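You operate a simulated robot arm through the tools that you are given. There is no shell and no other tool. Be economical: measure what you need, move in short steps, check, and stop when the job is done.

The job below is to be done with a simulated robot arm. You get a single attempt, and the scene is never put back.

Task
Get the white rack ready to come apart: boots off, rack knob unscrewed.
Fine: stand both boots on the side table; once they are there, lay the knob down beside them. Set down upright: beige boot, brown boot.

Only the result counts: the job must be done as asked and must still hold three seconds after the hand-in. Knocking over, shifting, dropping, spilling or breaking anything else fails it.

Robot
A 7-joint arm with a two-finger gripper, on a carriage that runs on a rail from [-2341, 16] to [39, 0] (x, y) and turns from -2.932 to 2.88 rad about z. Base frame: it is fixed where the carriage stands at the start and does not move with it; the origin is on the floor, on the carriage's upright axis, x ahead of it, y to its left, z up. Lengths are in mm, angles in rad, forces in N, time in s.
Its first joint turns from -2.601 to 2.601 rad. Places, roughly: top of the side table [900, 200, 600]. Payload 2.45 kg.
Tool frame: the origin (TCP) lies between the finger pads and is the grasp point; the fingertips stand 26 mm ahead of it; z points along the fingers, y is the line along which they close. Largest opening 96 mm; the body of the gripper starts 69 mm behind the TCP.
Orientation is told as [roll, pitch, yaw] about the base's x, y, z axes, in that order, counted from this pose: with the fingers straight down and closing along the base's y, the tool's x points along the base's -x, its y along +y and its z along -z.

Tools
- The arm moves only by the tool step_arm. Its arguments are lists of equal length, an entry for each row: "delta_pos": the shift along the tool's x, y, z in mm, a list of three; "dr": the turn, a rotation vector about the tool's x, y, z in rad, a list of three; "hand": the closure, from 0 (fully open) to 1 (shut). In form: {"delta_pos": [[tx, ty, tz], ...], "dr": [[wx, wy, wz], ...], "hand": [hand, ...]}. A call has 1 to 10 rows; each row is the pose to reach, as a shift and turn from the pose commanded when the call began, along the tool's axes at that moment. Rows are played at 5 a second. More than 50 mm and 0.15 rad between two rows, or a gripper value outside its range, and nothing of the call is played. Where a pose cannot be reached the arm comes as near as it can. A force on the tool above 40 N (or 10 N above the force at the start of the call, whichever is more), or a blocked arm, ends the call early, and 0.2 s more pass. Each finger halts on what it meets, pressing with about 24 N; the grip force reading is that of the motor and also rises with nothing between the fingers. The clock runs only during rows and for 0.2 s after the last one: add rows that repeat a pose to give the fingers time. It gives the time, the measured TCP pose, the force on the tool (base axes), the opening and the grip force at its end, in the units of the frame above (readings bear some noise), with the torque about the TCP (base axes, N m) and any sound that the robot's microphone picked up.
- Cameras (640 x 400 px; columns grow to the right, rows downward): "scene" is now at [32.8, 160.1, 1527.3]; the picture's right is [-0.25, -0.97, 0.00], its down [-0.67, 0.17, -0.73] and it looks along [0.70, -0.18, -0.69] (base axes); focal length 296 px, centre (320, 200). "wrist" rides on the gripper at [82, 3, -98] in the tool frame; the picture's right is [-0.04, 1.00, 0.00], its down [-0.73, -0.03, -0.68] and it looks along [-0.68, -0.03, 0.73] (tool axes); focal length 256 px, centre (320, 200). There is no depth. A picture from a camera that has moved, and an enlarged one, comes with that camera's place and axes in the base frame and with its lens. The place of the scene camera against the robot may be out by one fixed shift of up to 12 mm in any direction.
- camera(camera): a new picture of that camera. It takes no simulated time.
- slide_trunk(by): slides the trunk up (or, below 0, down) by that many mm; the arm and the scene camera ride with it, the base frame stays. It gives what a move gives, with no picture.
- steer(legs): drives the robot by 1 to 6 legs, each [ahead, left, turn to the left] in mm, mm and rad, along the robot's own axes; the way and the turn of a leg run together, so that a leg with both is an arc; at most 1500 mm and 3.142 rad a leg. The arm and the cameras ride along, it lands a little off, and it stops where it bumps. It keeps to its track: a leg is cut to what the track allows. It gives what a move gives.
- pan_tilt(pan, tilt): turns the head with the scene camera to pan (to the left, within 2.705 rad either way) and tilt (down, from -0.506 to 1.204), counted from straight ahead of the robot. It gives what a move gives.
- close_up(camera, box): a new picture of the part [left, top, right, bottom] of that camera's present view, enlarged. It takes no simulated time.
- sign_off(): hands the job in; it is judged then, once.

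Go step by step. Nothing tells you exact positions but the pictures and the camera data: compare them with the known pose of the tool, close in by small moves and look again before you grip or let go. The budget is 120 turns and 90 pictures, counting those below and the enlarged ones. Unless the task says otherwise, let go and move clear before handing in, and close with one line.

The tools are called as a command line: name --argument value ..., lists and objects as JSON in quotes. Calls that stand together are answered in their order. step_arm: Moves the arm, as the interface text tells. Its arguments: {"type":"object","properties":{"delta_pos":{"type":"array","items":{"type":"array","items":{"type":"number"}}},"dr":{"type":"array","items":{"type":"array","items":{"type":"number"}}},"hand":{"type":"array","items":{"type":"number"}}},"required":["delta_pos","dr","hand"]} The other tools are called the same way: slide_trunk (by) slides the trunk up or down; steer (legs) drives the base; pan_tilt (pan, tilt) turns the head that bears the scene camera; camera (camera) takes a picture; close_up (camera, box) takes an enlarged picture of a part of a camera's view; sign_off () hands the job in.

At the start:

```text
time_s: 0.0
tcp_pos: [692.9, 109.7, 1042.0]
tcp_rot: [-0.001, 0.001, 0.001]
wrist_force: [0.5, -1.4, 0.0]
wrist_torque: [0.02, 0.03, 0.01]
finger_gap: 96.1
gripper_force: 0.1
trunk travel left (down, up): [-525.0, 185.0]
robot x, y, heading: [2.6, -0.9, 0.001]
head pan, tilt: [-0.25, 0.756]
```

scene: 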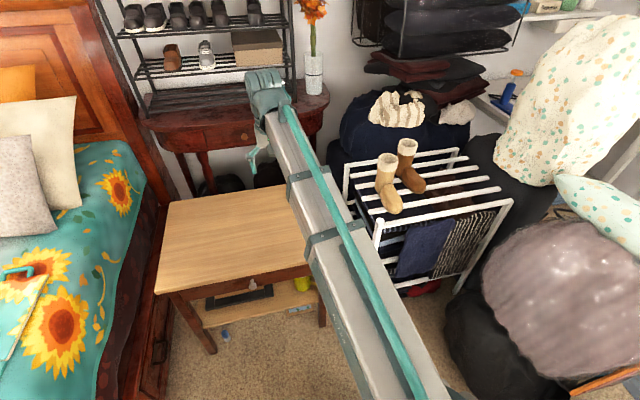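
wrist: 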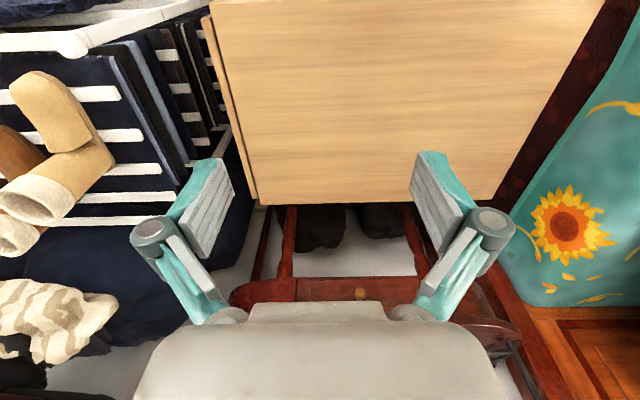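

I see the side table ahead, and a white rack to its right with two boots on top. I'll zoom in on the rack to find the boots and the knob.

close_up --camera "scene" --box '[330, 120, 530, 300]'

close_up --camera "wrist" --box '[0, 0, 240, 260]'

```text
2.22 times, centred on (430, 210) of scene
camera zoom: at [32.8, 160.1, 1527.3], right [-0.25, -0.97, 0.0], down [-0.67, 0.17, -0.73], along [0.7, -0.18, -0.69], focal length 658 px, centre (76, 178)
```

zoom: 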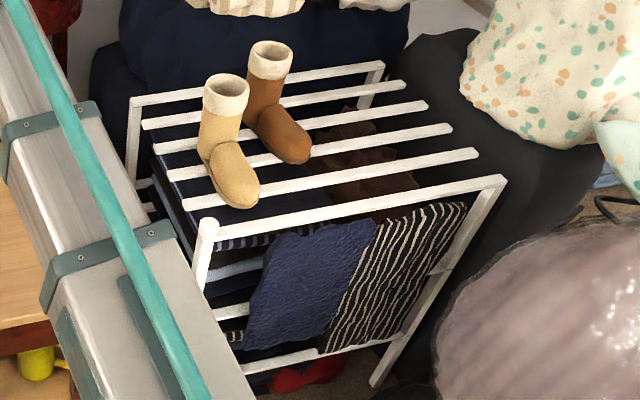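

```text
1.54 times, centred on (120, 130) of wrist
camera zoom: at [610.5, 113.9, 1141.1], right [0.04, 1.0, 0.0], down [0.73, -0.03, 0.68], along [0.68, -0.03, -0.73], focal length 394 px, centre (628, 308)
```

zoom: 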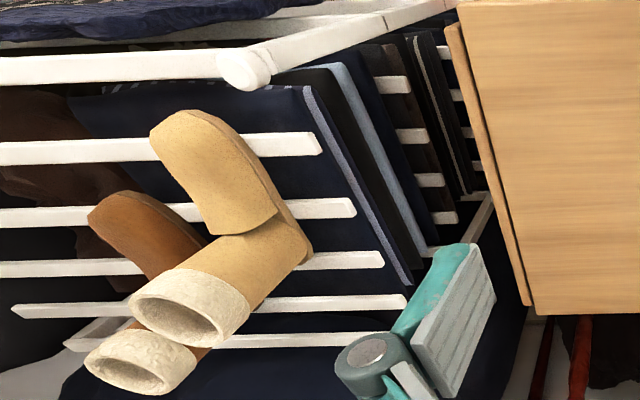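

close_up --camera "scene" --box '[350, 195, 430, 245]'

close_up --camera "wrist" --box '[30, 0, 190, 100]'

```text
8.00 times, centred on (390, 220) of scene
camera zoom: at [32.8, 160.1, 1527.3], right [-0.25, -0.97, 0.0], down [-0.67, 0.17, -0.73], along [0.7, -0.18, -0.69], focal length 2367 px, centre (-240, 40)
```

zoom: 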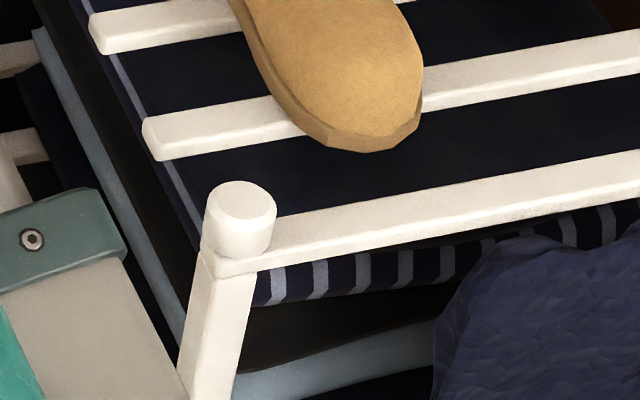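

```text
4.00 times, centred on (110, 50) of wrist
camera zoom: at [610.5, 113.9, 1141.1], right [0.04, 1.0, 0.0], down [0.73, -0.03, 0.68], along [0.68, -0.03, -0.73], focal length 1024 px, centre (1160, 800)
```

zoom: 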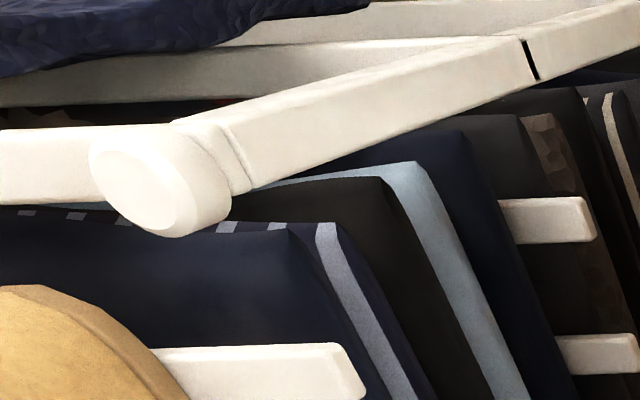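

The knob is a white cylinder, about 32 mm across and upright, on the near-left post at roughly [681, -231, 730]. The beige boot's rim is at about [849, -312, 869] and the brown boot's at about [923, -432, 866]. I'll drive to the front end of the rail, then move above the beige boot.

steer --legs '[[36, 0, 0]]'

```text
time_s: 0.9
tcp_pos: [727.8, 108.1, 1042.1]
tcp_rot: [-0.001, -0.001, -0.003]
wrist_force: [0.4, -0.1, 0.1]
wrist_torque: [0.0, 0.02, -0.01]
finger_gap: 95.8
gripper_force: 0.1
trunk travel left (down, up): [-525.0, 185.0]
robot x, y, heading: [32.4, -2.0, -0.004]
head pan, tilt: [-0.25, 0.756]
```

The robot is at the rail end, so I'm moving above the beige boot, staying well over its rim.

step_arm --delta_pos '[[-12, -42, 8], [-24, -84, 16], [-36, -126, 24], [-48, -168, 32], [-60, -210, 40], [-72, -252, 48], [-84, -294, 56], [-96, -336, 64], [-108, -378, 72], [-120, -420, 80]]' --dr '[[0, 0, 0], [0, 0, 0], [0, 0, 0], [0, 0, 0], [0, 0, 0], [0, 0, 0], [0, 0, 0], [0, 0, 0], [0, 0, 0], [0, 0, 0]]' --hand '[0, 0, 0, 0, 0, 0, 0, 0, 0, 0]'

camera --camera "wrist"

camera --camera "scene"

```text
time_s: 3.1
tcp_pos: [848.3, -310.7, 961.9]
tcp_rot: [0.0, 0.001, -0.001]
wrist_force: [-0.8, 0.3, 0.1]
wrist_torque: [0.03, -0.02, -0.03]
finger_gap: 96.3
gripper_force: 0.1
trunk travel left (down, up): [-525.0, 185.0]
robot x, y, heading: [34.2, 0.9, 0.002]
head pan, tilt: [-0.25, 0.756]
```

```text
83 pictures are left
camera wrist: at [766.4, -307.9, 1060.3], right [0.04, 1.0, 0.0], down [0.73, -0.03, 0.68], along [0.68, -0.03, -0.73], focal length 256 px, centre (320, 200)
```

wrist: 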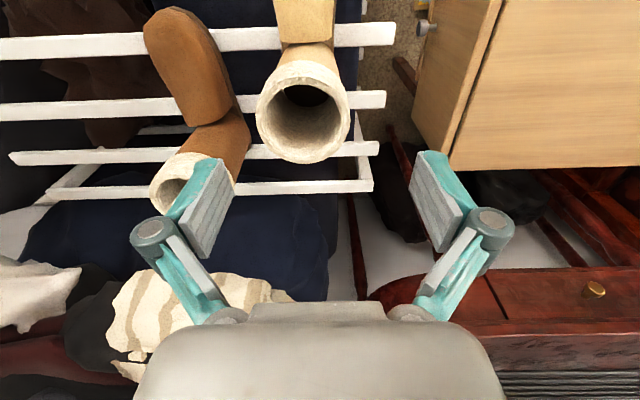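

```text
82 pictures are left
camera scene: at [68.6, 159.7, 1527.3], right [-0.25, -0.97, 0.0], down [-0.66, 0.17, -0.73], along [0.7, -0.18, -0.69], focal length 296 px, centre (320, 200)
```

scene: 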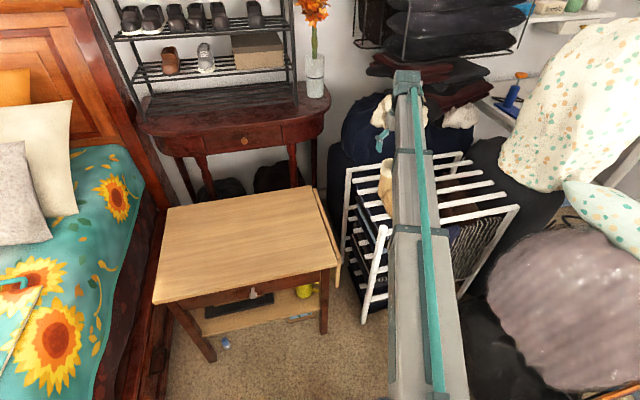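

The rim centre measures about [852, -324, 869] and 72 mm across. I'll shift over it and come down to just above the rim to check the alignment.

step_arm --delta_pos '[[-4, -13, 20], [-4, -13, 50]]' --dr '[[0, 0, 0], [0, 0, 0]]' --hand '[0, 0]'

camera --camera "wrist"

```text
time_s: 3.7
tcp_pos: [851.2, -324.2, 911.4]
tcp_rot: [-0.002, 0.0, -0.002]
wrist_force: [-0.2, 0.2, 0.1]
wrist_torque: [0.01, -0.01, 0.01]
finger_gap: 96.0
gripper_force: 0.1
trunk travel left (down, up): [-525.0, 185.0]
robot x, y, heading: [33.0, -0.5, -0.002]
head pan, tilt: [-0.25, 0.756]
```

```text
81 pictures are left
camera wrist: at [769.0, -319.3, 1010.8], right [0.04, 1.0, 0.0], down [0.73, -0.03, 0.68], along [0.68, -0.03, -0.73], focal length 256 px, centre (320, 200)
```

wrist: 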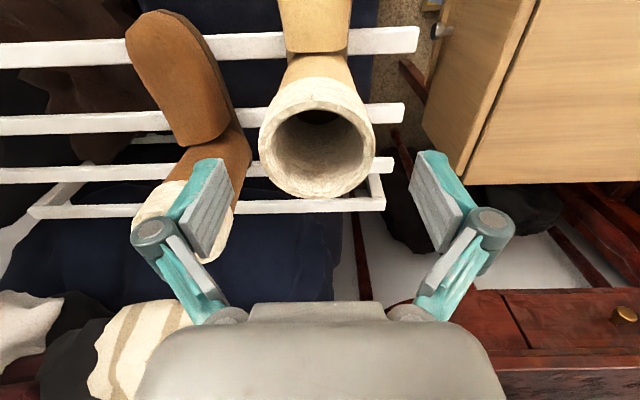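

Alignment is good. I'll descend 85 mm to straddle the shaft and close.

step_arm --delta_pos '[[1, 0, 40], [2, 0, 80], [2, 0, 86], [2, 0, 86], [2, 0, 86], [2, 0, 86], [2, 0, 86]]' --dr '[[0, 0, 0], [0, 0, 0], [0, 0, 0], [0, 0, 0], [0, 0, 0], [0, 0, 0], [0, 0, 0]]' --hand '[0, 0, 0, 0, 1, 1, 1]'

camera --camera "wrist"

```text
time_s: 5.3
tcp_pos: [851.3, -323.9, 826.3]
tcp_rot: [-0.004, -0.001, 0.0]
wrist_force: [4.4, -4.4, 9.4]
wrist_torque: [-0.09, 0.3, 0.12]
finger_gap: 80.2
gripper_force: 23.9
trunk travel left (down, up): [-525.0, 185.0]
robot x, y, heading: [37.2, 0.2, -0.004]
head pan, tilt: [-0.25, 0.756]
```

```text
80 pictures are left
camera wrist: at [768.7, -320.8, 925.4], right [0.04, 1.0, 0.0], down [0.73, -0.03, 0.68], along [0.68, -0.03, -0.73], focal length 256 px, centre (320, 200)
```

wrist: 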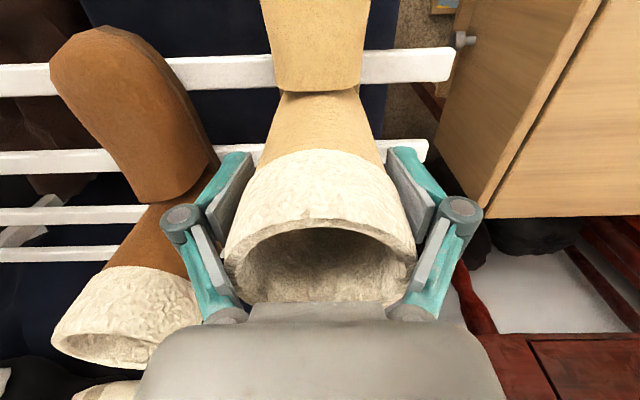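

The grip is on the fur cuff at an 80 mm gap. I'll lift a little and check it.

step_arm --delta_pos '[[0, 0, -10], [0, 0, -30], [0, 0, -60], [0, 0, -90]]' --dr '[[0, 0, 0], [0, 0, 0], [0, 0, 0], [0, 0, 0]]' --hand '[1, 1, 1, 1]'

camera --camera "wrist"

camera --camera "scene"

```text
time_s: 6.3
tcp_pos: [847.4, -324.5, 914.9]
tcp_rot: [0.0, -0.001, -0.002]
wrist_force: [0.1, 0.1, -2.5]
wrist_torque: [0.02, -0.06, 0.0]
finger_gap: 77.9
gripper_force: 23.1
trunk travel left (down, up): [-525.0, 185.0]
robot x, y, heading: [36.0, 1.7, -0.0]
head pan, tilt: [-0.25, 0.756]
```

```text
79 pictures are left
camera wrist: at [766.0, -320.3, 1012.6], right [0.04, 1.0, 0.0], down [0.73, -0.03, 0.68], along [0.68, -0.03, -0.73], focal length 256 px, centre (320, 200)
```

wrist: 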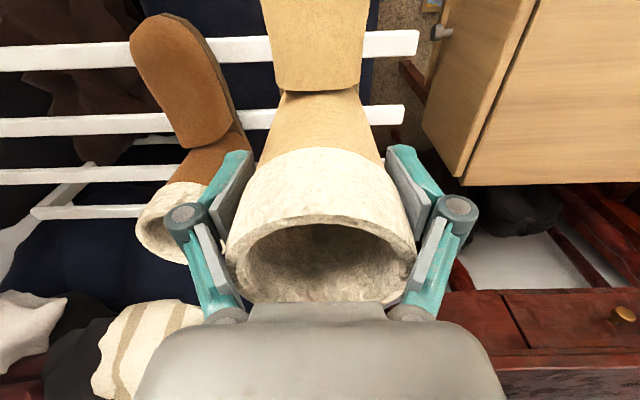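

```text
78 pictures are left
camera scene: at [68.6, 159.7, 1527.3], right [-0.25, -0.97, 0.0], down [-0.66, 0.17, -0.73], along [0.7, -0.18, -0.69], focal length 296 px, centre (320, 200)
```

scene: 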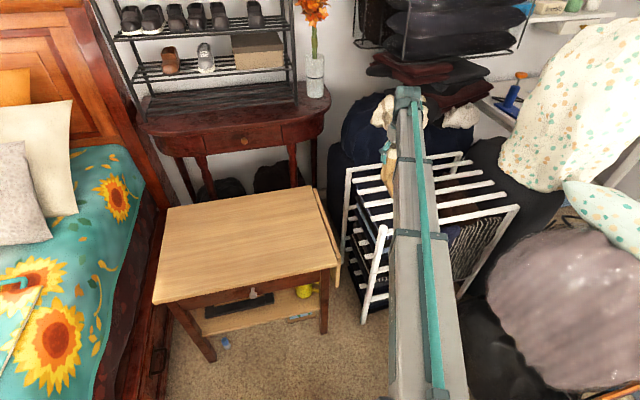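

The beige boot is held and the brown one didn't move. I'm carrying the beige boot over to the table, aiming for about [880, 280].

step_arm --delta_pos '[[-2, 45, 0], [-5, 90, 0], [-7, 135, 0], [-10, 180, 0], [-12, 225, 0], [-14, 270, 0], [-17, 315, 0], [-20, 360, 0], [-22, 405, 0], [-24, 450, 0]]' --dr '[[0, 0, 0], [0, 0, 0], [0, 0, 0], [0, 0, 0], [0, 0, 0], [0, 0, 0], [0, 0, 0], [0, 0, 0], [0, 0, 0], [0, 0, 0]]' --hand '[1, 1, 1, 1, 1, 1, 1, 1, 1, 1]'

step_arm --delta_pos '[[-2, 45, 0], [-5, 90, 0], [-7, 135, 0], [-9, 154, 0], [-9, 154, 40], [-9, 154, 80]]' --dr '[[0, 0, 0], [0, 0, 0], [0, 0, 0], [0, 0, 0], [0, 0, 0], [0, 0, 0]]' --hand '[1, 1, 1, 1, 1, 1]'

camera --camera "scene"

camera --camera "wrist"

```text
time_s: 8.5
tcp_pos: [875.3, 127.0, 915.1]
tcp_rot: [-0.001, -0.001, -0.003]
wrist_force: [0.2, -0.4, -2.6]
wrist_torque: [0.05, -0.09, -0.02]
finger_gap: 76.6
gripper_force: 24.7
trunk travel left (down, up): [-525.0, 185.0]
robot x, y, heading: [36.0, 3.0, -0.001]
head pan, tilt: [-0.25, 0.756]
```

```text
time_s: 9.9
tcp_pos: [882.6, 281.4, 835.0]
tcp_rot: [0.0, -0.001, 0.0]
wrist_force: [-0.4, -0.2, -2.1]
wrist_torque: [0.0, -0.08, -0.01]
finger_gap: 75.7
gripper_force: 24.1
trunk travel left (down, up): [-525.0, 185.0]
robot x, y, heading: [34.8, 2.8, -0.005]
head pan, tilt: [-0.25, 0.756]
```

```text
77 pictures are left
camera scene: at [69.0, 159.9, 1527.4], right [-0.25, -0.97, 0.0], down [-0.67, 0.17, -0.73], along [0.7, -0.18, -0.69], focal length 296 px, centre (320, 200)
```

scene: 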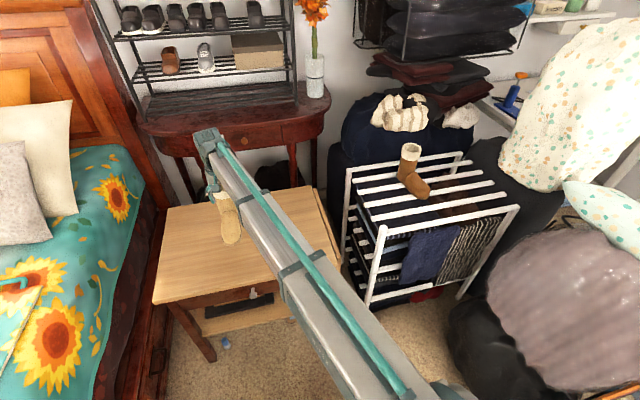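

```text
76 pictures are left
camera wrist: at [799.8, 284.7, 933.4], right [0.04, 1.0, 0.0], down [0.73, -0.03, 0.68], along [0.68, -0.03, -0.73], focal length 256 px, centre (320, 200)
```

wrist: 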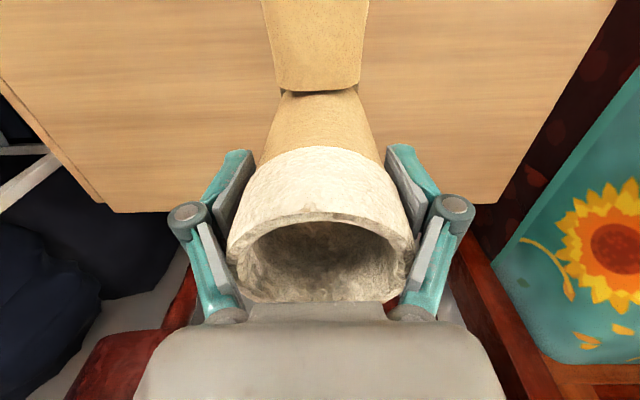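

The boot is over the table, so I'm lowering it toward the surface.

step_arm --delta_pos '[[0, 0, 40], [0, 0, 80], [0, 0, 110], [0, 0, 118]]' --dr '[[0, 0, 0], [0, 0, 0], [0, 0, 0], [0, 0, 0]]' --hand '[1, 1, 1, 1]'

close_up --camera "scene" --box '[170, 150, 330, 250]'

```text
time_s: 10.6
tcp_pos: [881.4, 279.3, 749.4]
tcp_rot: [0.002, -0.005, -0.002]
wrist_force: [-6.2, -1.7, 13.1]
wrist_torque: [-0.14, -0.09, -0.06]
finger_gap: 75.8
gripper_force: 24.3
trunk travel left (down, up): [-525.0, 185.0]
robot x, y, heading: [36.0, 0.1, -0.001]
head pan, tilt: [-0.25, 0.756]
stopped in row 3: the force on the tool passed its limit at 58 N (the readings are from after the stop); the commanded pose is now the measured one
```

```text
4.00 times, centred on (250, 200) of scene
camera zoom: at [67.0, 159.5, 1527.8], right [-0.25, -0.97, 0.0], down [-0.66, 0.17, -0.73], along [0.71, -0.18, -0.69], focal length 1184 px, centre (600, 200)
```

zoom: 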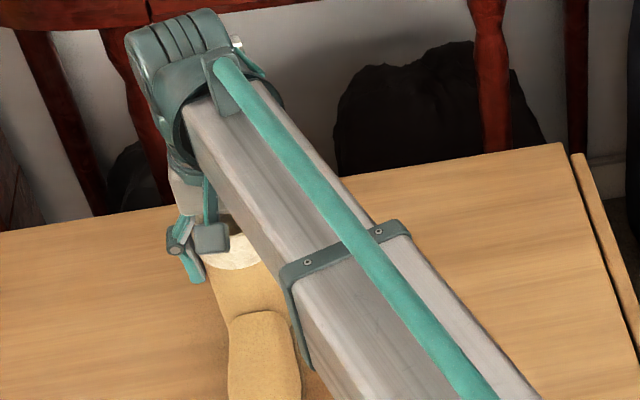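

Contact came at TCP z 749, and there's about 13 N of upward push. I'll look at the wrist view to see what touches.

camera --camera "wrist"

close_up --camera "scene" --box '[200, 180, 264, 260]'

```text
74 pictures are left
camera wrist: at [798.1, 283.4, 847.8], right [0.04, 1.0, 0.0], down [0.73, -0.03, 0.68], along [0.68, -0.03, -0.73], focal length 256 px, centre (320, 200)
```

wrist: 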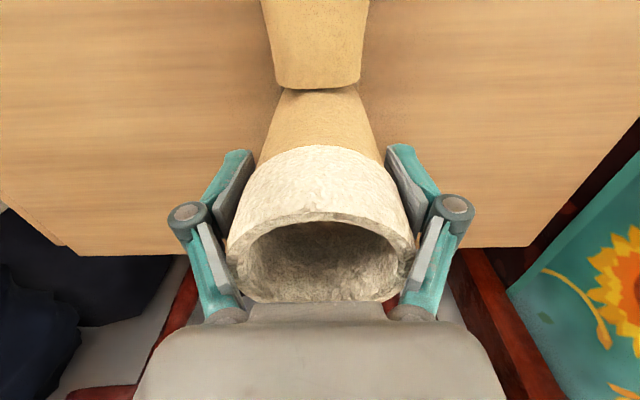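

```text
5.00 times, centred on (232, 220) of scene
camera zoom: at [67.0, 159.5, 1527.8], right [-0.25, -0.97, 0.0], down [-0.66, 0.17, -0.73], along [0.71, -0.18, -0.69], focal length 1479 px, centre (760, 100)
```

zoom: 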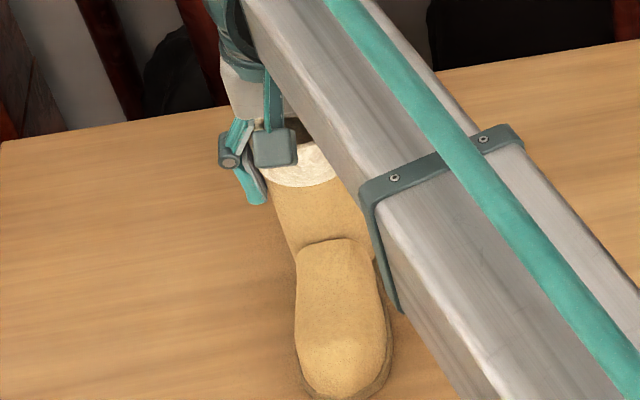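

The boot sits on the table, toe toward me. I'll ease the pressure slightly, open, and pull straight up.

step_arm --delta_pos '[[0, 0, -1], [0, 0, -1]]' --dr '[[0, 0, 0], [0, 0, 0]]' --hand '[1, 1]'

step_arm --delta_pos '[[0, 0, 0], [0, 0, 0], [0, 0, 0], [0, 0, -10], [0, 0, -40], [0, 0, -85]]' --dr '[[0, 0, 0], [0, 0, 0], [0, 0, 0], [0, 0, 0], [0, 0, 0], [0, 0, 0]]' --hand '[0.1, 0, 0, 0, 0, 0]'

camera --camera "wrist"

```text
time_s: 11.2
tcp_pos: [882.1, 278.7, 749.1]
tcp_rot: [0.002, -0.005, -0.002]
wrist_force: [-8.8, -3.0, 13.9]
wrist_torque: [-0.25, 0.08, -0.12]
finger_gap: 75.3
gripper_force: 24.1
trunk travel left (down, up): [-525.0, 185.0]
robot x, y, heading: [35.4, 0.4, -0.001]
head pan, tilt: [-0.25, 0.756]
```

```text
time_s: 12.6
tcp_pos: [881.8, 280.8, 834.6]
tcp_rot: [0.002, -0.004, -0.002]
wrist_force: [-0.6, -0.6, 0.1]
wrist_torque: [-0.01, 0.02, 0.03]
finger_gap: 96.0
gripper_force: 0.1
trunk travel left (down, up): [-525.0, 185.0]
robot x, y, heading: [38.7, 2.6, -0.002]
head pan, tilt: [-0.25, 0.756]
```

```text
72 pictures are left
camera wrist: at [799.1, 285.1, 932.6], right [0.04, 1.0, 0.0], down [0.73, -0.03, 0.68], along [0.68, -0.03, -0.73], focal length 256 px, centre (320, 200)
```

wrist: 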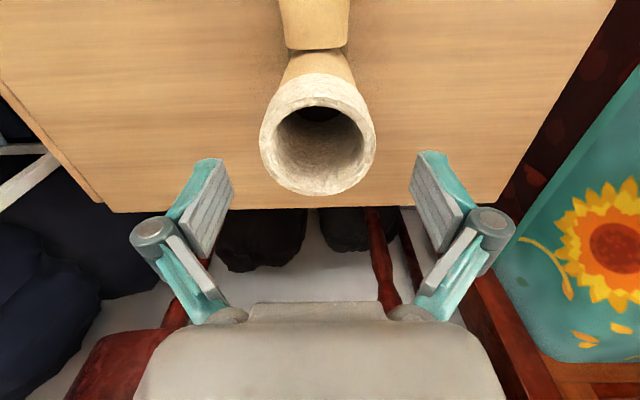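

The beige boot stands. I'm raising and swinging back over the rack, toward the brown boot.

step_arm --delta_pos '[[0, 0, -40], [0, 0, -80], [0, -20, -120], [0, -66, -125], [0, -112, -125], [0, -158, -125], [0, -204, -125], [0, -250, -125], [0, -296, -125], [0, -342, -125]]' --dr '[[0, 0, 0], [0, 0, 0], [0, 0, 0], [0, 0, 0], [0, 0, 0], [0, 0, 0], [0, 0, 0], [0, 0, 0], [0, 0, 0], [0, 0, 0]]' --hand '[0, 0, 0, 0, 0, 0, 0, 0, 0, 0]'

step_arm --delta_pos '[[0, -46, 0], [0, -92, 0], [0, -138, 0], [0, -184, 0], [0, -230, 0], [-5, -276, 0], [-12, -320, 0], [-20, -350, 0], [-25, -370, 0]]' --dr '[[0, 0, 0], [0, 0, 0], [0, 0, 0], [0, 0, 0], [0, 0, 0], [0, 0, 0], [0, 0, 0], [0, 0, 0], [0, 0, 0]]' --hand '[0, 0, 0, 0, 0, 0, 0, 0, 0]'

camera --camera "wrist"

```text
time_s: 14.8
tcp_pos: [878.0, -63.5, 952.5]
tcp_rot: [0.003, -0.005, 0.0]
wrist_force: [0.5, 0.7, -0.4]
wrist_torque: [0.02, 0.01, -0.03]
finger_gap: 96.0
gripper_force: 0.1
trunk travel left (down, up): [-525.0, 185.0]
robot x, y, heading: [37.9, 1.0, 0.0]
head pan, tilt: [-0.25, 0.756]
```

```text
time_s: 16.8
tcp_pos: [906.1, -434.4, 956.9]
tcp_rot: [0.0, -0.002, -0.003]
wrist_force: [-0.8, -0.3, -0.6]
wrist_torque: [0.02, -0.02, 0.0]
finger_gap: 96.0
gripper_force: 0.1
trunk travel left (down, up): [-525.0, 185.0]
robot x, y, heading: [35.0, 5.2, 0.002]
head pan, tilt: [-0.25, 0.756]
```

```text
71 pictures are left
camera wrist: at [823.5, -429.6, 1055.5], right [0.04, 1.0, 0.0], down [0.73, -0.03, 0.68], along [0.68, -0.03, -0.73], focal length 256 px, centre (320, 200)
```

wrist: 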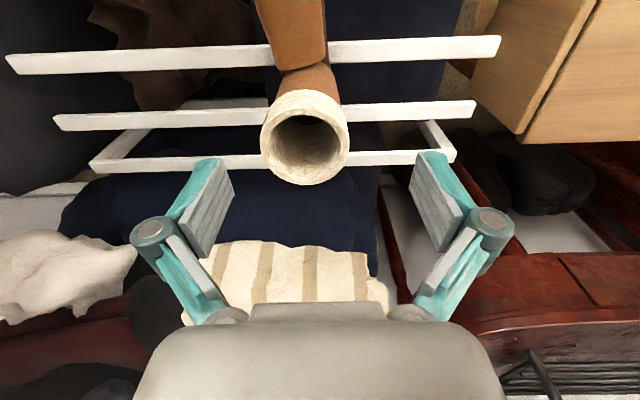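

The brown rim centre is about [928, -447, 868]. I'll align over it and descend to just above it, checking reach.

step_arm --delta_pos '[[-12, -8, 20], [-21, -13, 46]]' --dr '[[0, 0, 0], [0, 0, 0]]' --hand '[0, 0]'

camera --camera "wrist"

```text
time_s: 17.4
tcp_pos: [926.9, -446.8, 909.6]
tcp_rot: [0.002, -0.004, -0.002]
wrist_force: [-0.4, 0.4, -0.6]
wrist_torque: [0.02, -0.02, 0.0]
finger_gap: 96.0
gripper_force: 0.0
trunk travel left (down, up): [-525.0, 185.0]
robot x, y, heading: [36.1, -0.0, 0.002]
head pan, tilt: [-0.25, 0.756]
```

```text
70 pictures are left
camera wrist: at [844.4, -442.7, 1007.9], right [0.04, 1.0, 0.0], down [0.73, -0.03, 0.68], along [0.68, -0.03, -0.73], focal length 256 px, centre (320, 200)
```

wrist: 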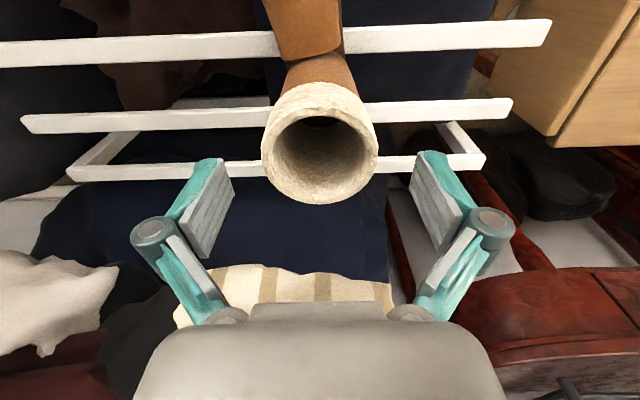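

Aligned and within reach. I'm descending and closing.

step_arm --delta_pos '[[0, 0, 40], [0, 0, 78], [0, 0, 84], [0, 0, 84], [0, 0, 84], [0, 0, 84], [0, 0, 84]]' --dr '[[0, 0, 0], [0, 0, 0], [0, 0, 0], [0, 0, 0], [0, 0, 0], [0, 0, 0], [0, 0, 0]]' --hand '[0, 0, 0, 0, 1, 1, 1]'

camera --camera "wrist"

```text
time_s: 19.0
tcp_pos: [924.3, -445.5, 830.3]
tcp_rot: [-0.001, -0.008, -0.002]
wrist_force: [7.1, -11.5, 26.5]
wrist_torque: [-0.62, 0.33, 0.29]
finger_gap: 79.8
gripper_force: 23.6
trunk travel left (down, up): [-525.0, 185.0]
robot x, y, heading: [35.6, 0.8, -0.007]
head pan, tilt: [-0.25, 0.756]
```

```text
69 pictures are left
camera wrist: at [841.6, -440.9, 927.9], right [0.04, 1.0, 0.0], down [0.73, -0.03, 0.69], along [0.68, -0.03, -0.73], focal length 256 px, centre (320, 200)
```

wrist: 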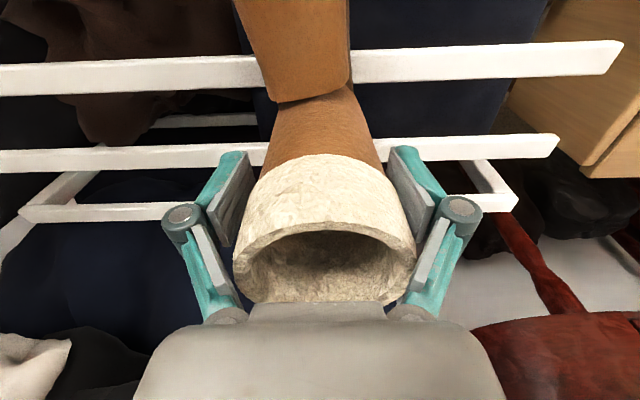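

Gripped at the same gap as before. I'm lifting.

step_arm --delta_pos '[[0, 0, -6], [0, 0, -20], [0, 0, -50], [0, 0, -88]]' --dr '[[0, 0, 0], [0, 0, 0], [0, 0, 0], [0, 0, 0]]' --hand '[1, 1, 1, 1]'

camera --camera "wrist"

```text
time_s: 20.0
tcp_pos: [928.9, -446.7, 916.7]
tcp_rot: [0.0, -0.004, -0.001]
wrist_force: [0.6, -0.4, -2.8]
wrist_torque: [0.05, -0.08, 0.03]
finger_gap: 74.6
gripper_force: 24.4
trunk travel left (down, up): [-525.0, 185.0]
robot x, y, heading: [35.5, 0.2, -0.001]
head pan, tilt: [-0.25, 0.756]
```

```text
68 pictures are left
camera wrist: at [845.9, -441.8, 1014.7], right [0.04, 1.0, 0.0], down [0.73, -0.03, 0.68], along [0.68, -0.03, -0.73], focal length 256 px, centre (320, 200)
```

wrist: 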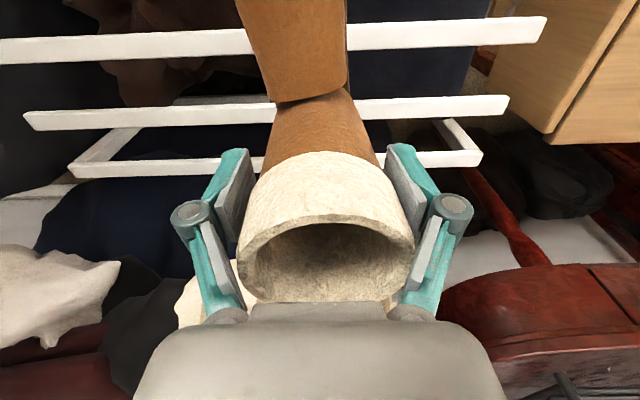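

The boot is held. Next I'm carrying it to about [885, 120] on the table.

step_arm --delta_pos '[[5, 42, -10], [10, 86, -20], [15, 131, -20], [20, 176, -20], [25, 221, -20], [30, 266, -20], [35, 311, -20], [40, 356, -20], [44, 401, -20], [44, 446, -20]]' --dr '[[0, 0, 0], [0, 0, 0], [0, 0, 0], [0, 0, 0], [0, 0, 0], [0, 0, 0], [0, 0, 0], [0, 0, 0], [0, 0, 0], [0, 0, 0]]' --hand '[1, 1, 1, 1, 1, 1, 1, 1, 1, 1]'

step_arm --delta_pos '[[0, 45, 0], [0, 90, 0], [0, 121, 20], [0, 121, 60], [0, 121, 100], [0, 121, 140], [0, 121, 160]]' --dr '[[0, 0, 0], [0, 0, 0], [0, 0, 0], [0, 0, 0], [0, 0, 0], [0, 0, 0], [0, 0, 0]]' --hand '[1, 1, 1, 1, 1, 1, 1]'

camera --camera "wrist"

camera --camera "scene"

```text
time_s: 22.2
tcp_pos: [881.5, 2.9, 935.1]
tcp_rot: [0.001, -0.002, 0.0]
wrist_force: [0.0, -0.6, -2.6]
wrist_torque: [0.0, -0.05, -0.05]
finger_gap: 73.7
gripper_force: 24.2
trunk travel left (down, up): [-525.0, 185.0]
robot x, y, heading: [34.2, -0.5, 0.001]
head pan, tilt: [-0.25, 0.756]
```

```text
time_s: 23.8
tcp_pos: [888.1, 124.8, 776.3]
tcp_rot: [0.001, -0.004, -0.003]
wrist_force: [-0.4, -0.7, -3.4]
wrist_torque: [-0.01, -0.08, 0.02]
finger_gap: 73.6
gripper_force: 24.1
trunk travel left (down, up): [-525.0, 185.0]
robot x, y, heading: [32.8, -4.1, -0.003]
head pan, tilt: [-0.25, 0.756]
```

```text
67 pictures are left
camera wrist: at [804.2, 127.7, 874.5], right [0.04, 1.0, 0.0], down [0.73, -0.03, 0.68], along [0.68, -0.03, -0.73], focal length 256 px, centre (320, 200)
```

wrist: 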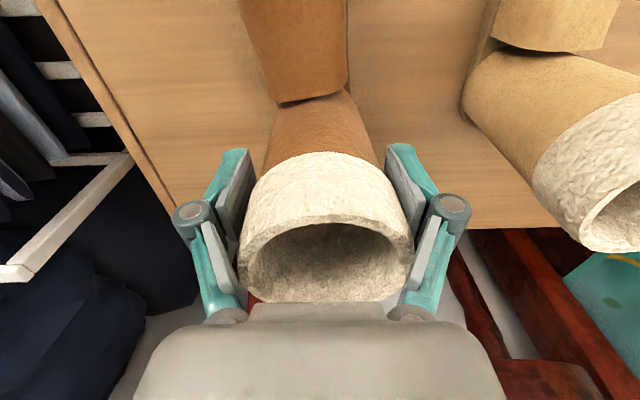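

```text
66 pictures are left
camera scene: at [69.1, 159.9, 1527.3], right [-0.25, -0.97, 0.0], down [-0.67, 0.17, -0.73], along [0.7, -0.18, -0.69], focal length 296 px, centre (320, 200)
```

scene: 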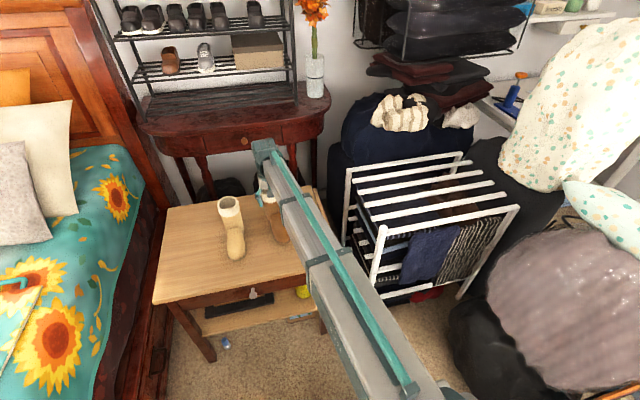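

Both boots are clear of each other. I'm lowering in small steps to contact.

step_arm --delta_pos '[[0, 0, 8], [0, 0, 14], [0, 0, 17], [0, 0, 19], [0, 0, 21], [0, 0, 23]]' --dr '[[0, 0, 0], [0, 0, 0], [0, 0, 0], [0, 0, 0], [0, 0, 0], [0, 0, 0]]' --hand '[1, 1, 1, 1, 1, 1]'

```text
time_s: 25.2
tcp_pos: [885.3, 124.0, 755.8]
tcp_rot: [0.004, -0.006, 0.0]
wrist_force: [5.7, 1.6, 15.0]
wrist_torque: [0.38, 0.96, -0.2]
finger_gap: 73.6
gripper_force: 24.4
trunk travel left (down, up): [-525.0, 185.0]
robot x, y, heading: [35.7, -0.1, 0.0]
head pan, tilt: [-0.25, 0.756]
```

Contact is made with 15 N on the tool. I'll ease up 2 mm, open, and rise.

step_arm --delta_pos '[[0, 0, -2], [0, 0, -2], [0, 0, -2], [0, 0, -2], [0, 0, -10], [0, 0, -40], [0, 0, -85], [0, 0, -130]]' --dr '[[0, 0, 0], [0, 0, 0], [0, 0, 0], [0, 0, 0], [0, 0, 0], [0, 0, 0], [0, 0, 0], [0, 0, 0]]' --hand '[1, 0.1, 0, 0, 0, 0, 0, 0]'

camera --camera "wrist"

```text
time_s: 27.0
tcp_pos: [885.0, 122.7, 883.1]
tcp_rot: [0.003, -0.004, -0.003]
wrist_force: [0.4, 0.0, 0.4]
wrist_torque: [0.02, 0.02, -0.02]
finger_gap: 96.0
gripper_force: 0.0
trunk travel left (down, up): [-525.0, 185.0]
robot x, y, heading: [38.6, -0.7, 0.0]
head pan, tilt: [-0.25, 0.756]
```

```text
65 pictures are left
camera wrist: at [802.8, 126.4, 980.5], right [0.04, 1.0, 0.0], down [0.73, -0.03, 0.68], along [0.68, -0.03, -0.73], focal length 256 px, centre (320, 200)
```

wrist: 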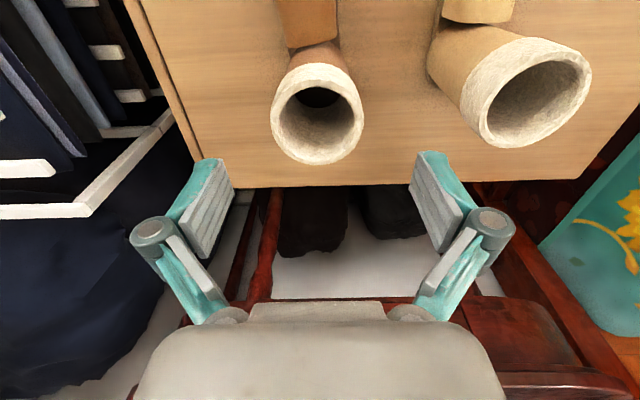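

Both boots stand on the table. Next I'm moving above the knob at about [682, -232].

step_arm --delta_pos '[[22, -39, 0], [44, -78, 0], [66, -118, 0], [88, -157, 0], [110, -196, 0], [132, -235, 0], [154, -275, 0], [176, -314, 0], [203, -355, 0]]' --dr '[[0, 0, 0], [0, 0, 0], [0, 0, 0], [0, 0, 0], [0, 0, 0], [0, 0, 0], [0, 0, 0], [0, 0, 0], [0, 0, 0]]' --hand '[0, 0, 0, 0, 0, 0, 0, 0, 0]'

camera --camera "wrist"

camera --camera "scene"

```text
time_s: 29.0
tcp_pos: [679.1, -234.5, 880.9]
tcp_rot: [0.002, -0.007, -0.001]
wrist_force: [-0.1, 0.4, -0.2]
wrist_torque: [-0.01, -0.01, 0.02]
finger_gap: 96.1
gripper_force: 0.0
trunk travel left (down, up): [-525.0, 185.0]
robot x, y, heading: [34.0, -0.6, 0.001]
head pan, tilt: [-0.25, 0.756]
```

```text
64 pictures are left
camera wrist: at [597.4, -230.7, 978.7], right [0.04, 1.0, 0.0], down [0.73, -0.03, 0.68], along [0.68, -0.03, -0.73], focal length 256 px, centre (320, 200)
```

wrist: 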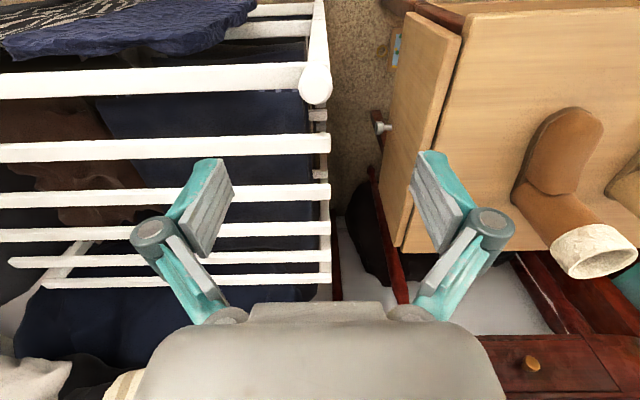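

```text
63 pictures are left
camera scene: at [68.6, 159.9, 1527.3], right [-0.25, -0.97, 0.0], down [-0.66, 0.17, -0.73], along [0.7, -0.18, -0.69], focal length 296 px, centre (320, 200)
```

scene: 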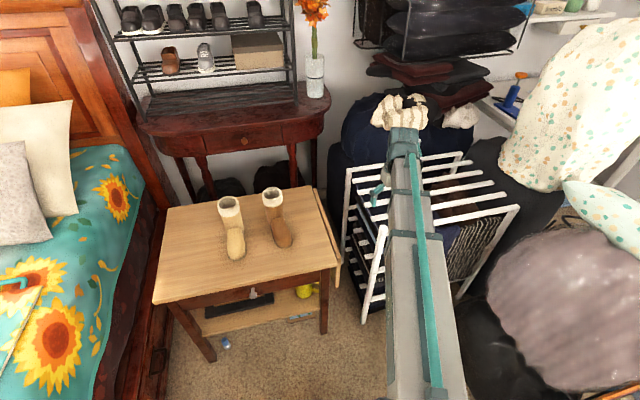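

close_up --camera "wrist" --box '[270, 40, 366, 120]'

```text
5.00 times, centred on (318, 80) of wrist
camera zoom: at [597.4, -230.7, 978.7], right [0.04, 1.0, 0.0], down [0.73, -0.03, 0.68], along [0.68, -0.03, -0.73], focal length 1280 px, centre (330, 800)
```

zoom: 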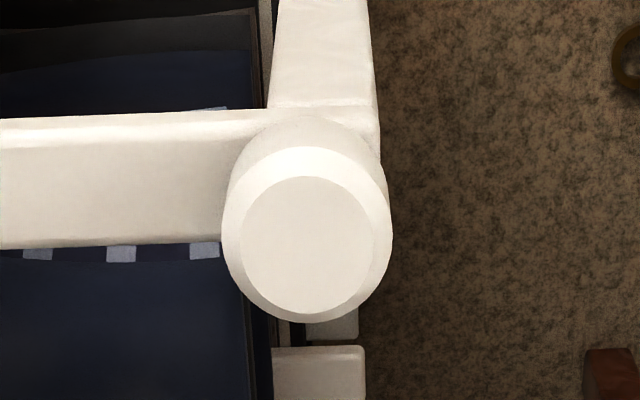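

The knob top is about [684, -239, ~735] and about 32 mm across. I'll centre over it, go down part way, and look again.

step_arm --delta_pos '[[-3, -3, 30], [-5, -5, 60], [-5, -5, 80]]' --dr '[[0, 0, 0], [0, 0, 0], [0, 0, 0]]' --hand '[0, 0, 0]'

camera --camera "wrist"

```text
time_s: 29.8
tcp_pos: [684.7, -238.6, 800.2]
tcp_rot: [0.003, -0.005, -0.002]
wrist_force: [-0.2, -0.1, -0.4]
wrist_torque: [0.02, 0.01, 0.0]
finger_gap: 96.1
gripper_force: 0.1
trunk travel left (down, up): [-525.0, 185.0]
robot x, y, heading: [33.1, 1.0, -0.008]
head pan, tilt: [-0.25, 0.756]
```

```text
61 pictures are left
camera wrist: at [602.6, -235.5, 897.6], right [0.04, 1.0, 0.0], down [0.73, -0.03, 0.68], along [0.68, -0.03, -0.73], focal length 256 px, centre (320, 200)
```

wrist: 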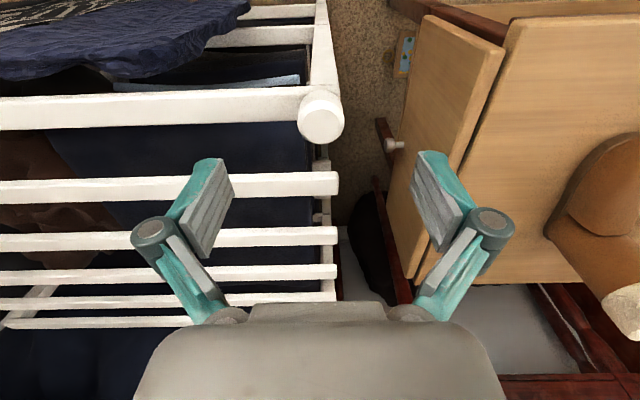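

step_arm --delta_pos '[[-4, 0, 20], [-4, 0, 35]]' --dr '[[0, 0, 0], [0, 0, 0]]' --hand '[0, 0]'

camera --camera "wrist"

close_up --camera "scene" --box '[350, 140, 470, 250]'

```text
time_s: 30.4
tcp_pos: [688.6, -237.5, 765.8]
tcp_rot: [0.001, -0.003, -0.002]
wrist_force: [-0.2, -0.1, -0.5]
wrist_torque: [0.01, 0.01, -0.01]
finger_gap: 95.8
gripper_force: 0.0
trunk travel left (down, up): [-525.0, 185.0]
robot x, y, heading: [33.9, 1.2, -0.003]
head pan, tilt: [-0.25, 0.756]
```

```text
60 pictures are left
camera wrist: at [606.3, -233.6, 863.9], right [0.04, 1.0, 0.0], down [0.73, -0.03, 0.68], along [0.68, -0.03, -0.73], focal length 256 px, centre (320, 200)
```

wrist: 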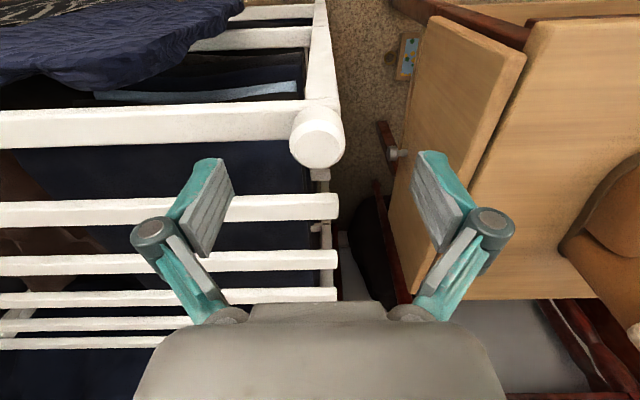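

```text
3.64 times, centred on (410, 195) of scene
camera zoom: at [68.8, 159.8, 1527.4], right [-0.25, -0.97, 0.0], down [-0.66, 0.17, -0.73], along [0.7, -0.18, -0.69], focal length 1076 px, centre (-7, 218)
```

zoom: 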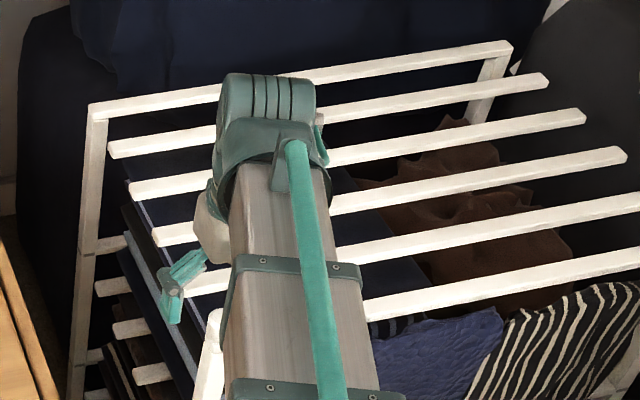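

close_up --camera "wrist" --box '[270, 90, 366, 180]'

```text
4.44 times, centred on (318, 135) of wrist
camera zoom: at [606.3, -233.6, 863.9], right [0.04, 1.0, 0.0], down [0.73, -0.03, 0.68], along [0.68, -0.03, -0.73], focal length 1138 px, centre (329, 489)
```

zoom: 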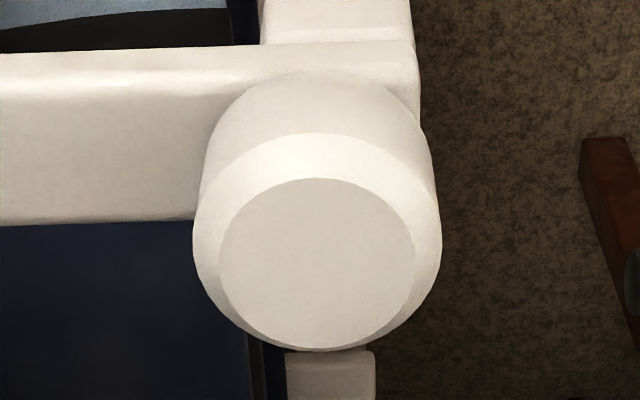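

Combining views, I put the knob top at about z 742, centred near [682, -239]. I'll correct x and lower the fingers around it, staying above the rail.

step_arm --delta_pos '[[6, -2, 0], [6, -2, 8], [6, -2, 14]]' --dr '[[0, 0, 0], [0, 0, 0], [0, 0, 0]]' --hand '[0, 0, 0]'

camera --camera "wrist"

close_up --camera "scene" --box '[340, 180, 420, 260]'

```text
time_s: 31.2
tcp_pos: [682.6, -238.9, 751.5]
tcp_rot: [0.004, -0.004, -0.003]
wrist_force: [0.5, 0.0, -0.1]
wrist_torque: [-0.01, 0.01, -0.02]
finger_gap: 95.8
gripper_force: 0.1
trunk travel left (down, up): [-525.0, 185.0]
robot x, y, heading: [35.5, -1.6, -0.001]
head pan, tilt: [-0.25, 0.756]
```

```text
57 pictures are left
camera wrist: at [600.4, -234.8, 849.7], right [0.04, 1.0, 0.0], down [0.73, -0.03, 0.68], along [0.68, -0.03, -0.73], focal length 256 px, centre (320, 200)
```

wrist: 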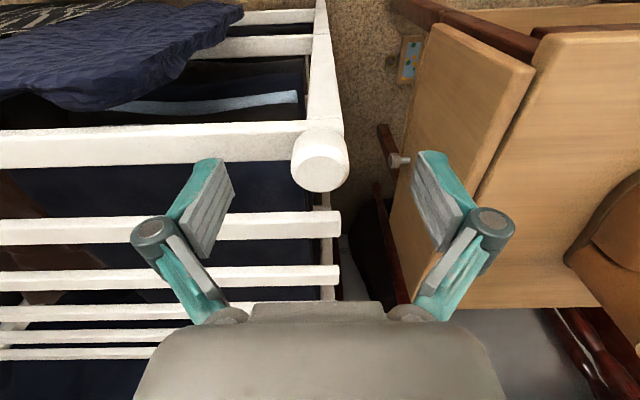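

```text
5.00 times, centred on (380, 220) of scene
camera zoom: at [68.7, 159.8, 1527.3], right [-0.25, -0.97, 0.0], down [-0.66, 0.17, -0.73], along [0.7, -0.18, -0.69], focal length 1479 px, centre (20, 100)
```

zoom: 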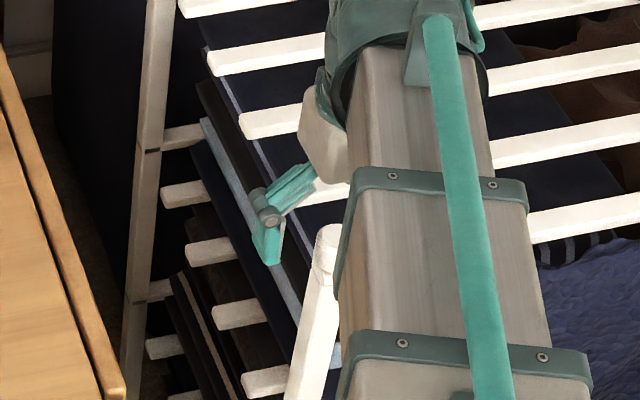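

Depth is still ambiguous. I'll lift clear and step 100 mm sideways for a proper baseline.

step_arm --delta_pos '[[0, 0, -25], [0, 45, -25], [0, 90, -25], [0, 120, -25], [0, 120, -25]]' --dr '[[0, 0, 0], [0, 0, 0], [0, 0, 0], [0, 0, 0], [0, 0, 0]]' --hand '[0, 0, 0, 0, 0]'

close_up --camera "wrist" --box '[80, 80, 240, 180]'

close_up --camera "scene" --box '[320, 160, 420, 260]'

```text
time_s: 32.4
tcp_pos: [681.6, -119.5, 779.1]
tcp_rot: [0.002, -0.005, -0.002]
wrist_force: [0.2, 0.1, -0.2]
wrist_torque: [-0.02, 0.01, -0.02]
finger_gap: 96.2
gripper_force: 0.2
trunk travel left (down, up): [-525.0, 185.0]
robot x, y, heading: [34.9, -1.5, -0.005]
head pan, tilt: [-0.25, 0.756]
```

```text
4.00 times, centred on (160, 130) of wrist
camera zoom: at [599.9, -115.2, 876.8], right [0.04, 1.0, 0.0], down [0.73, -0.03, 0.68], along [0.68, -0.03, -0.73], focal length 1024 px, centre (960, 480)
```

zoom: 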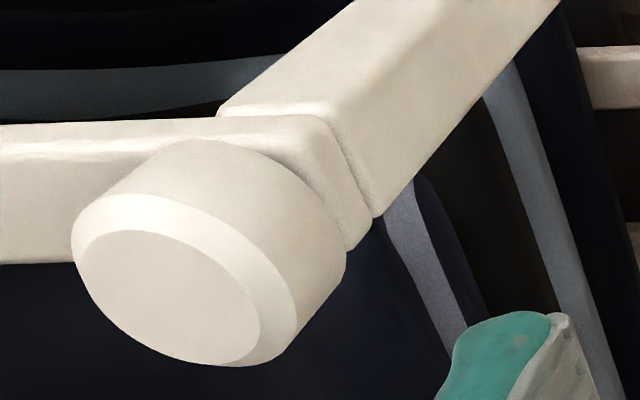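

```text
4.00 times, centred on (370, 210) of scene
camera zoom: at [68.7, 160.0, 1527.3], right [-0.25, -0.97, 0.0], down [-0.66, 0.17, -0.73], along [0.7, -0.18, -0.69], focal length 1184 px, centre (120, 160)
```

zoom: 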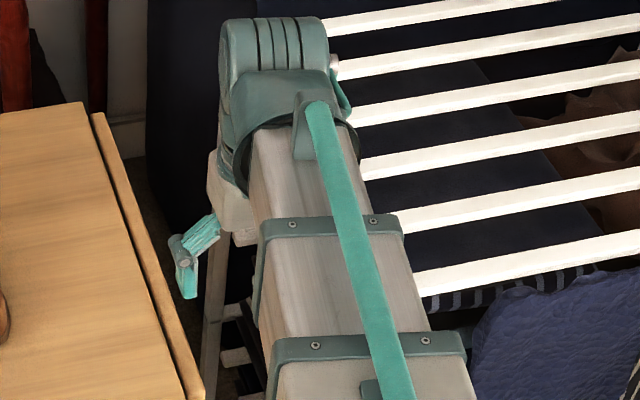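

This gives the knob top at about [681, -239, 744] and the base near z 720. I'll return above it, pre-turned clockwise by about 1.45 rad so there is room for an unscrewing stroke.

step_arm --delta_pos '[[0, -20, 0], [0, -40, 0], [0, -60, 0], [0, -80, 0], [0, -100, 0], [0, -120, 0], [0, -120, 0], [0, -120, 0], [0, -120, 0], [0, -120, 0]]' --dr '[[0, 0, 0.145], [0, 0, 0.29], [0, 0, 0.435], [0, 0, 0.58], [0, 0, 0.725], [0, 0, 0.87], [0, 0, 1.015], [0, 0, 1.16], [0, 0, 1.305], [0, 0, 1.45]]' --hand '[0, 0, 0, 0, 0, 0, 0, 0, 0, 0]'

camera --camera "wrist"

```text
time_s: 34.6
tcp_pos: [683.2, -237.7, 777.7]
tcp_rot: [0.005, 0.003, -1.456]
wrist_force: [0.2, -0.3, 0.6]
wrist_torque: [-0.01, 0.02, 0.02]
finger_gap: 96.1
gripper_force: 0.1
trunk travel left (down, up): [-525.0, 185.0]
robot x, y, heading: [36.4, -2.1, -0.001]
head pan, tilt: [-0.25, 0.756]
```

```text
53 pictures are left
camera wrist: at [676.2, -157.2, 876.5], right [1.0, 0.08, 0.0], down [0.05, -0.73, 0.68], along [0.05, -0.68, -0.73], focal length 256 px, centre (320, 200)
```

wrist: 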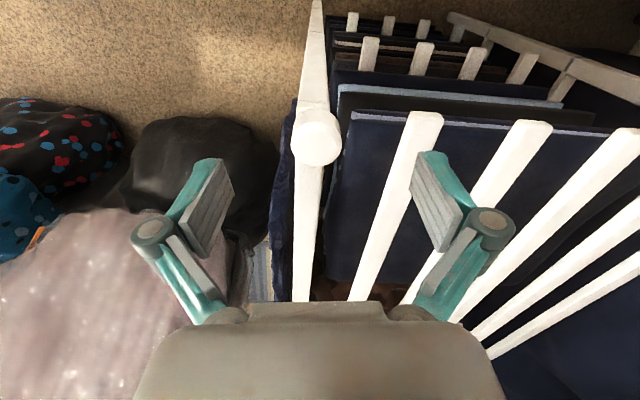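

The knob is nearly centred. I'll shift 2.5 mm, lower around it, and close.

step_arm --delta_pos '[[0, -2.5, 10], [0, -2.5, 22], [0, -2.5, 28], [0, -2.5, 28], [0, -2.5, 28], [0, -2.5, 28], [0, -2.5, 28]]' --dr '[[0, 0, 0], [0, 0, 0], [0, 0, 0], [0, 0, 0], [0, 0, 0], [0, 0, 0], [0, 0, 0]]' --hand '[0, 0, 0, 1, 1, 1, 1]'

camera --camera "wrist"

```text
time_s: 36.2
tcp_pos: [680.4, -238.5, 749.8]
tcp_rot: [0.006, 0.002, -1.452]
wrist_force: [5.3, 1.2, 1.1]
wrist_torque: [0.03, -0.13, -0.04]
finger_gap: 30.3
gripper_force: 24.1
trunk travel left (down, up): [-525.0, 185.0]
robot x, y, heading: [38.8, -0.6, 0.001]
head pan, tilt: [-0.25, 0.756]
```

```text
52 pictures are left
camera wrist: at [673.8, -157.3, 848.3], right [1.0, 0.08, 0.01], down [0.05, -0.73, 0.68], along [0.06, -0.68, -0.73], focal length 256 px, centre (320, 200)
```

wrist: 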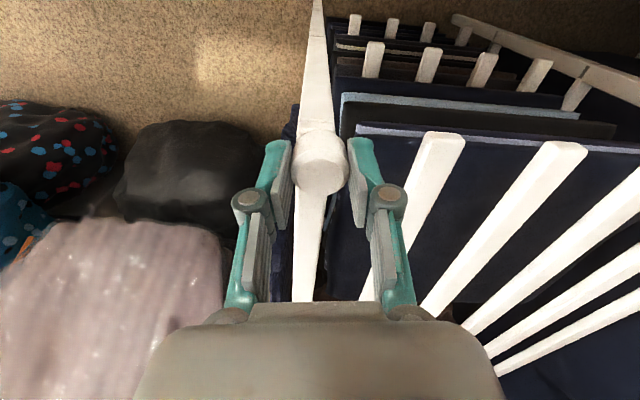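

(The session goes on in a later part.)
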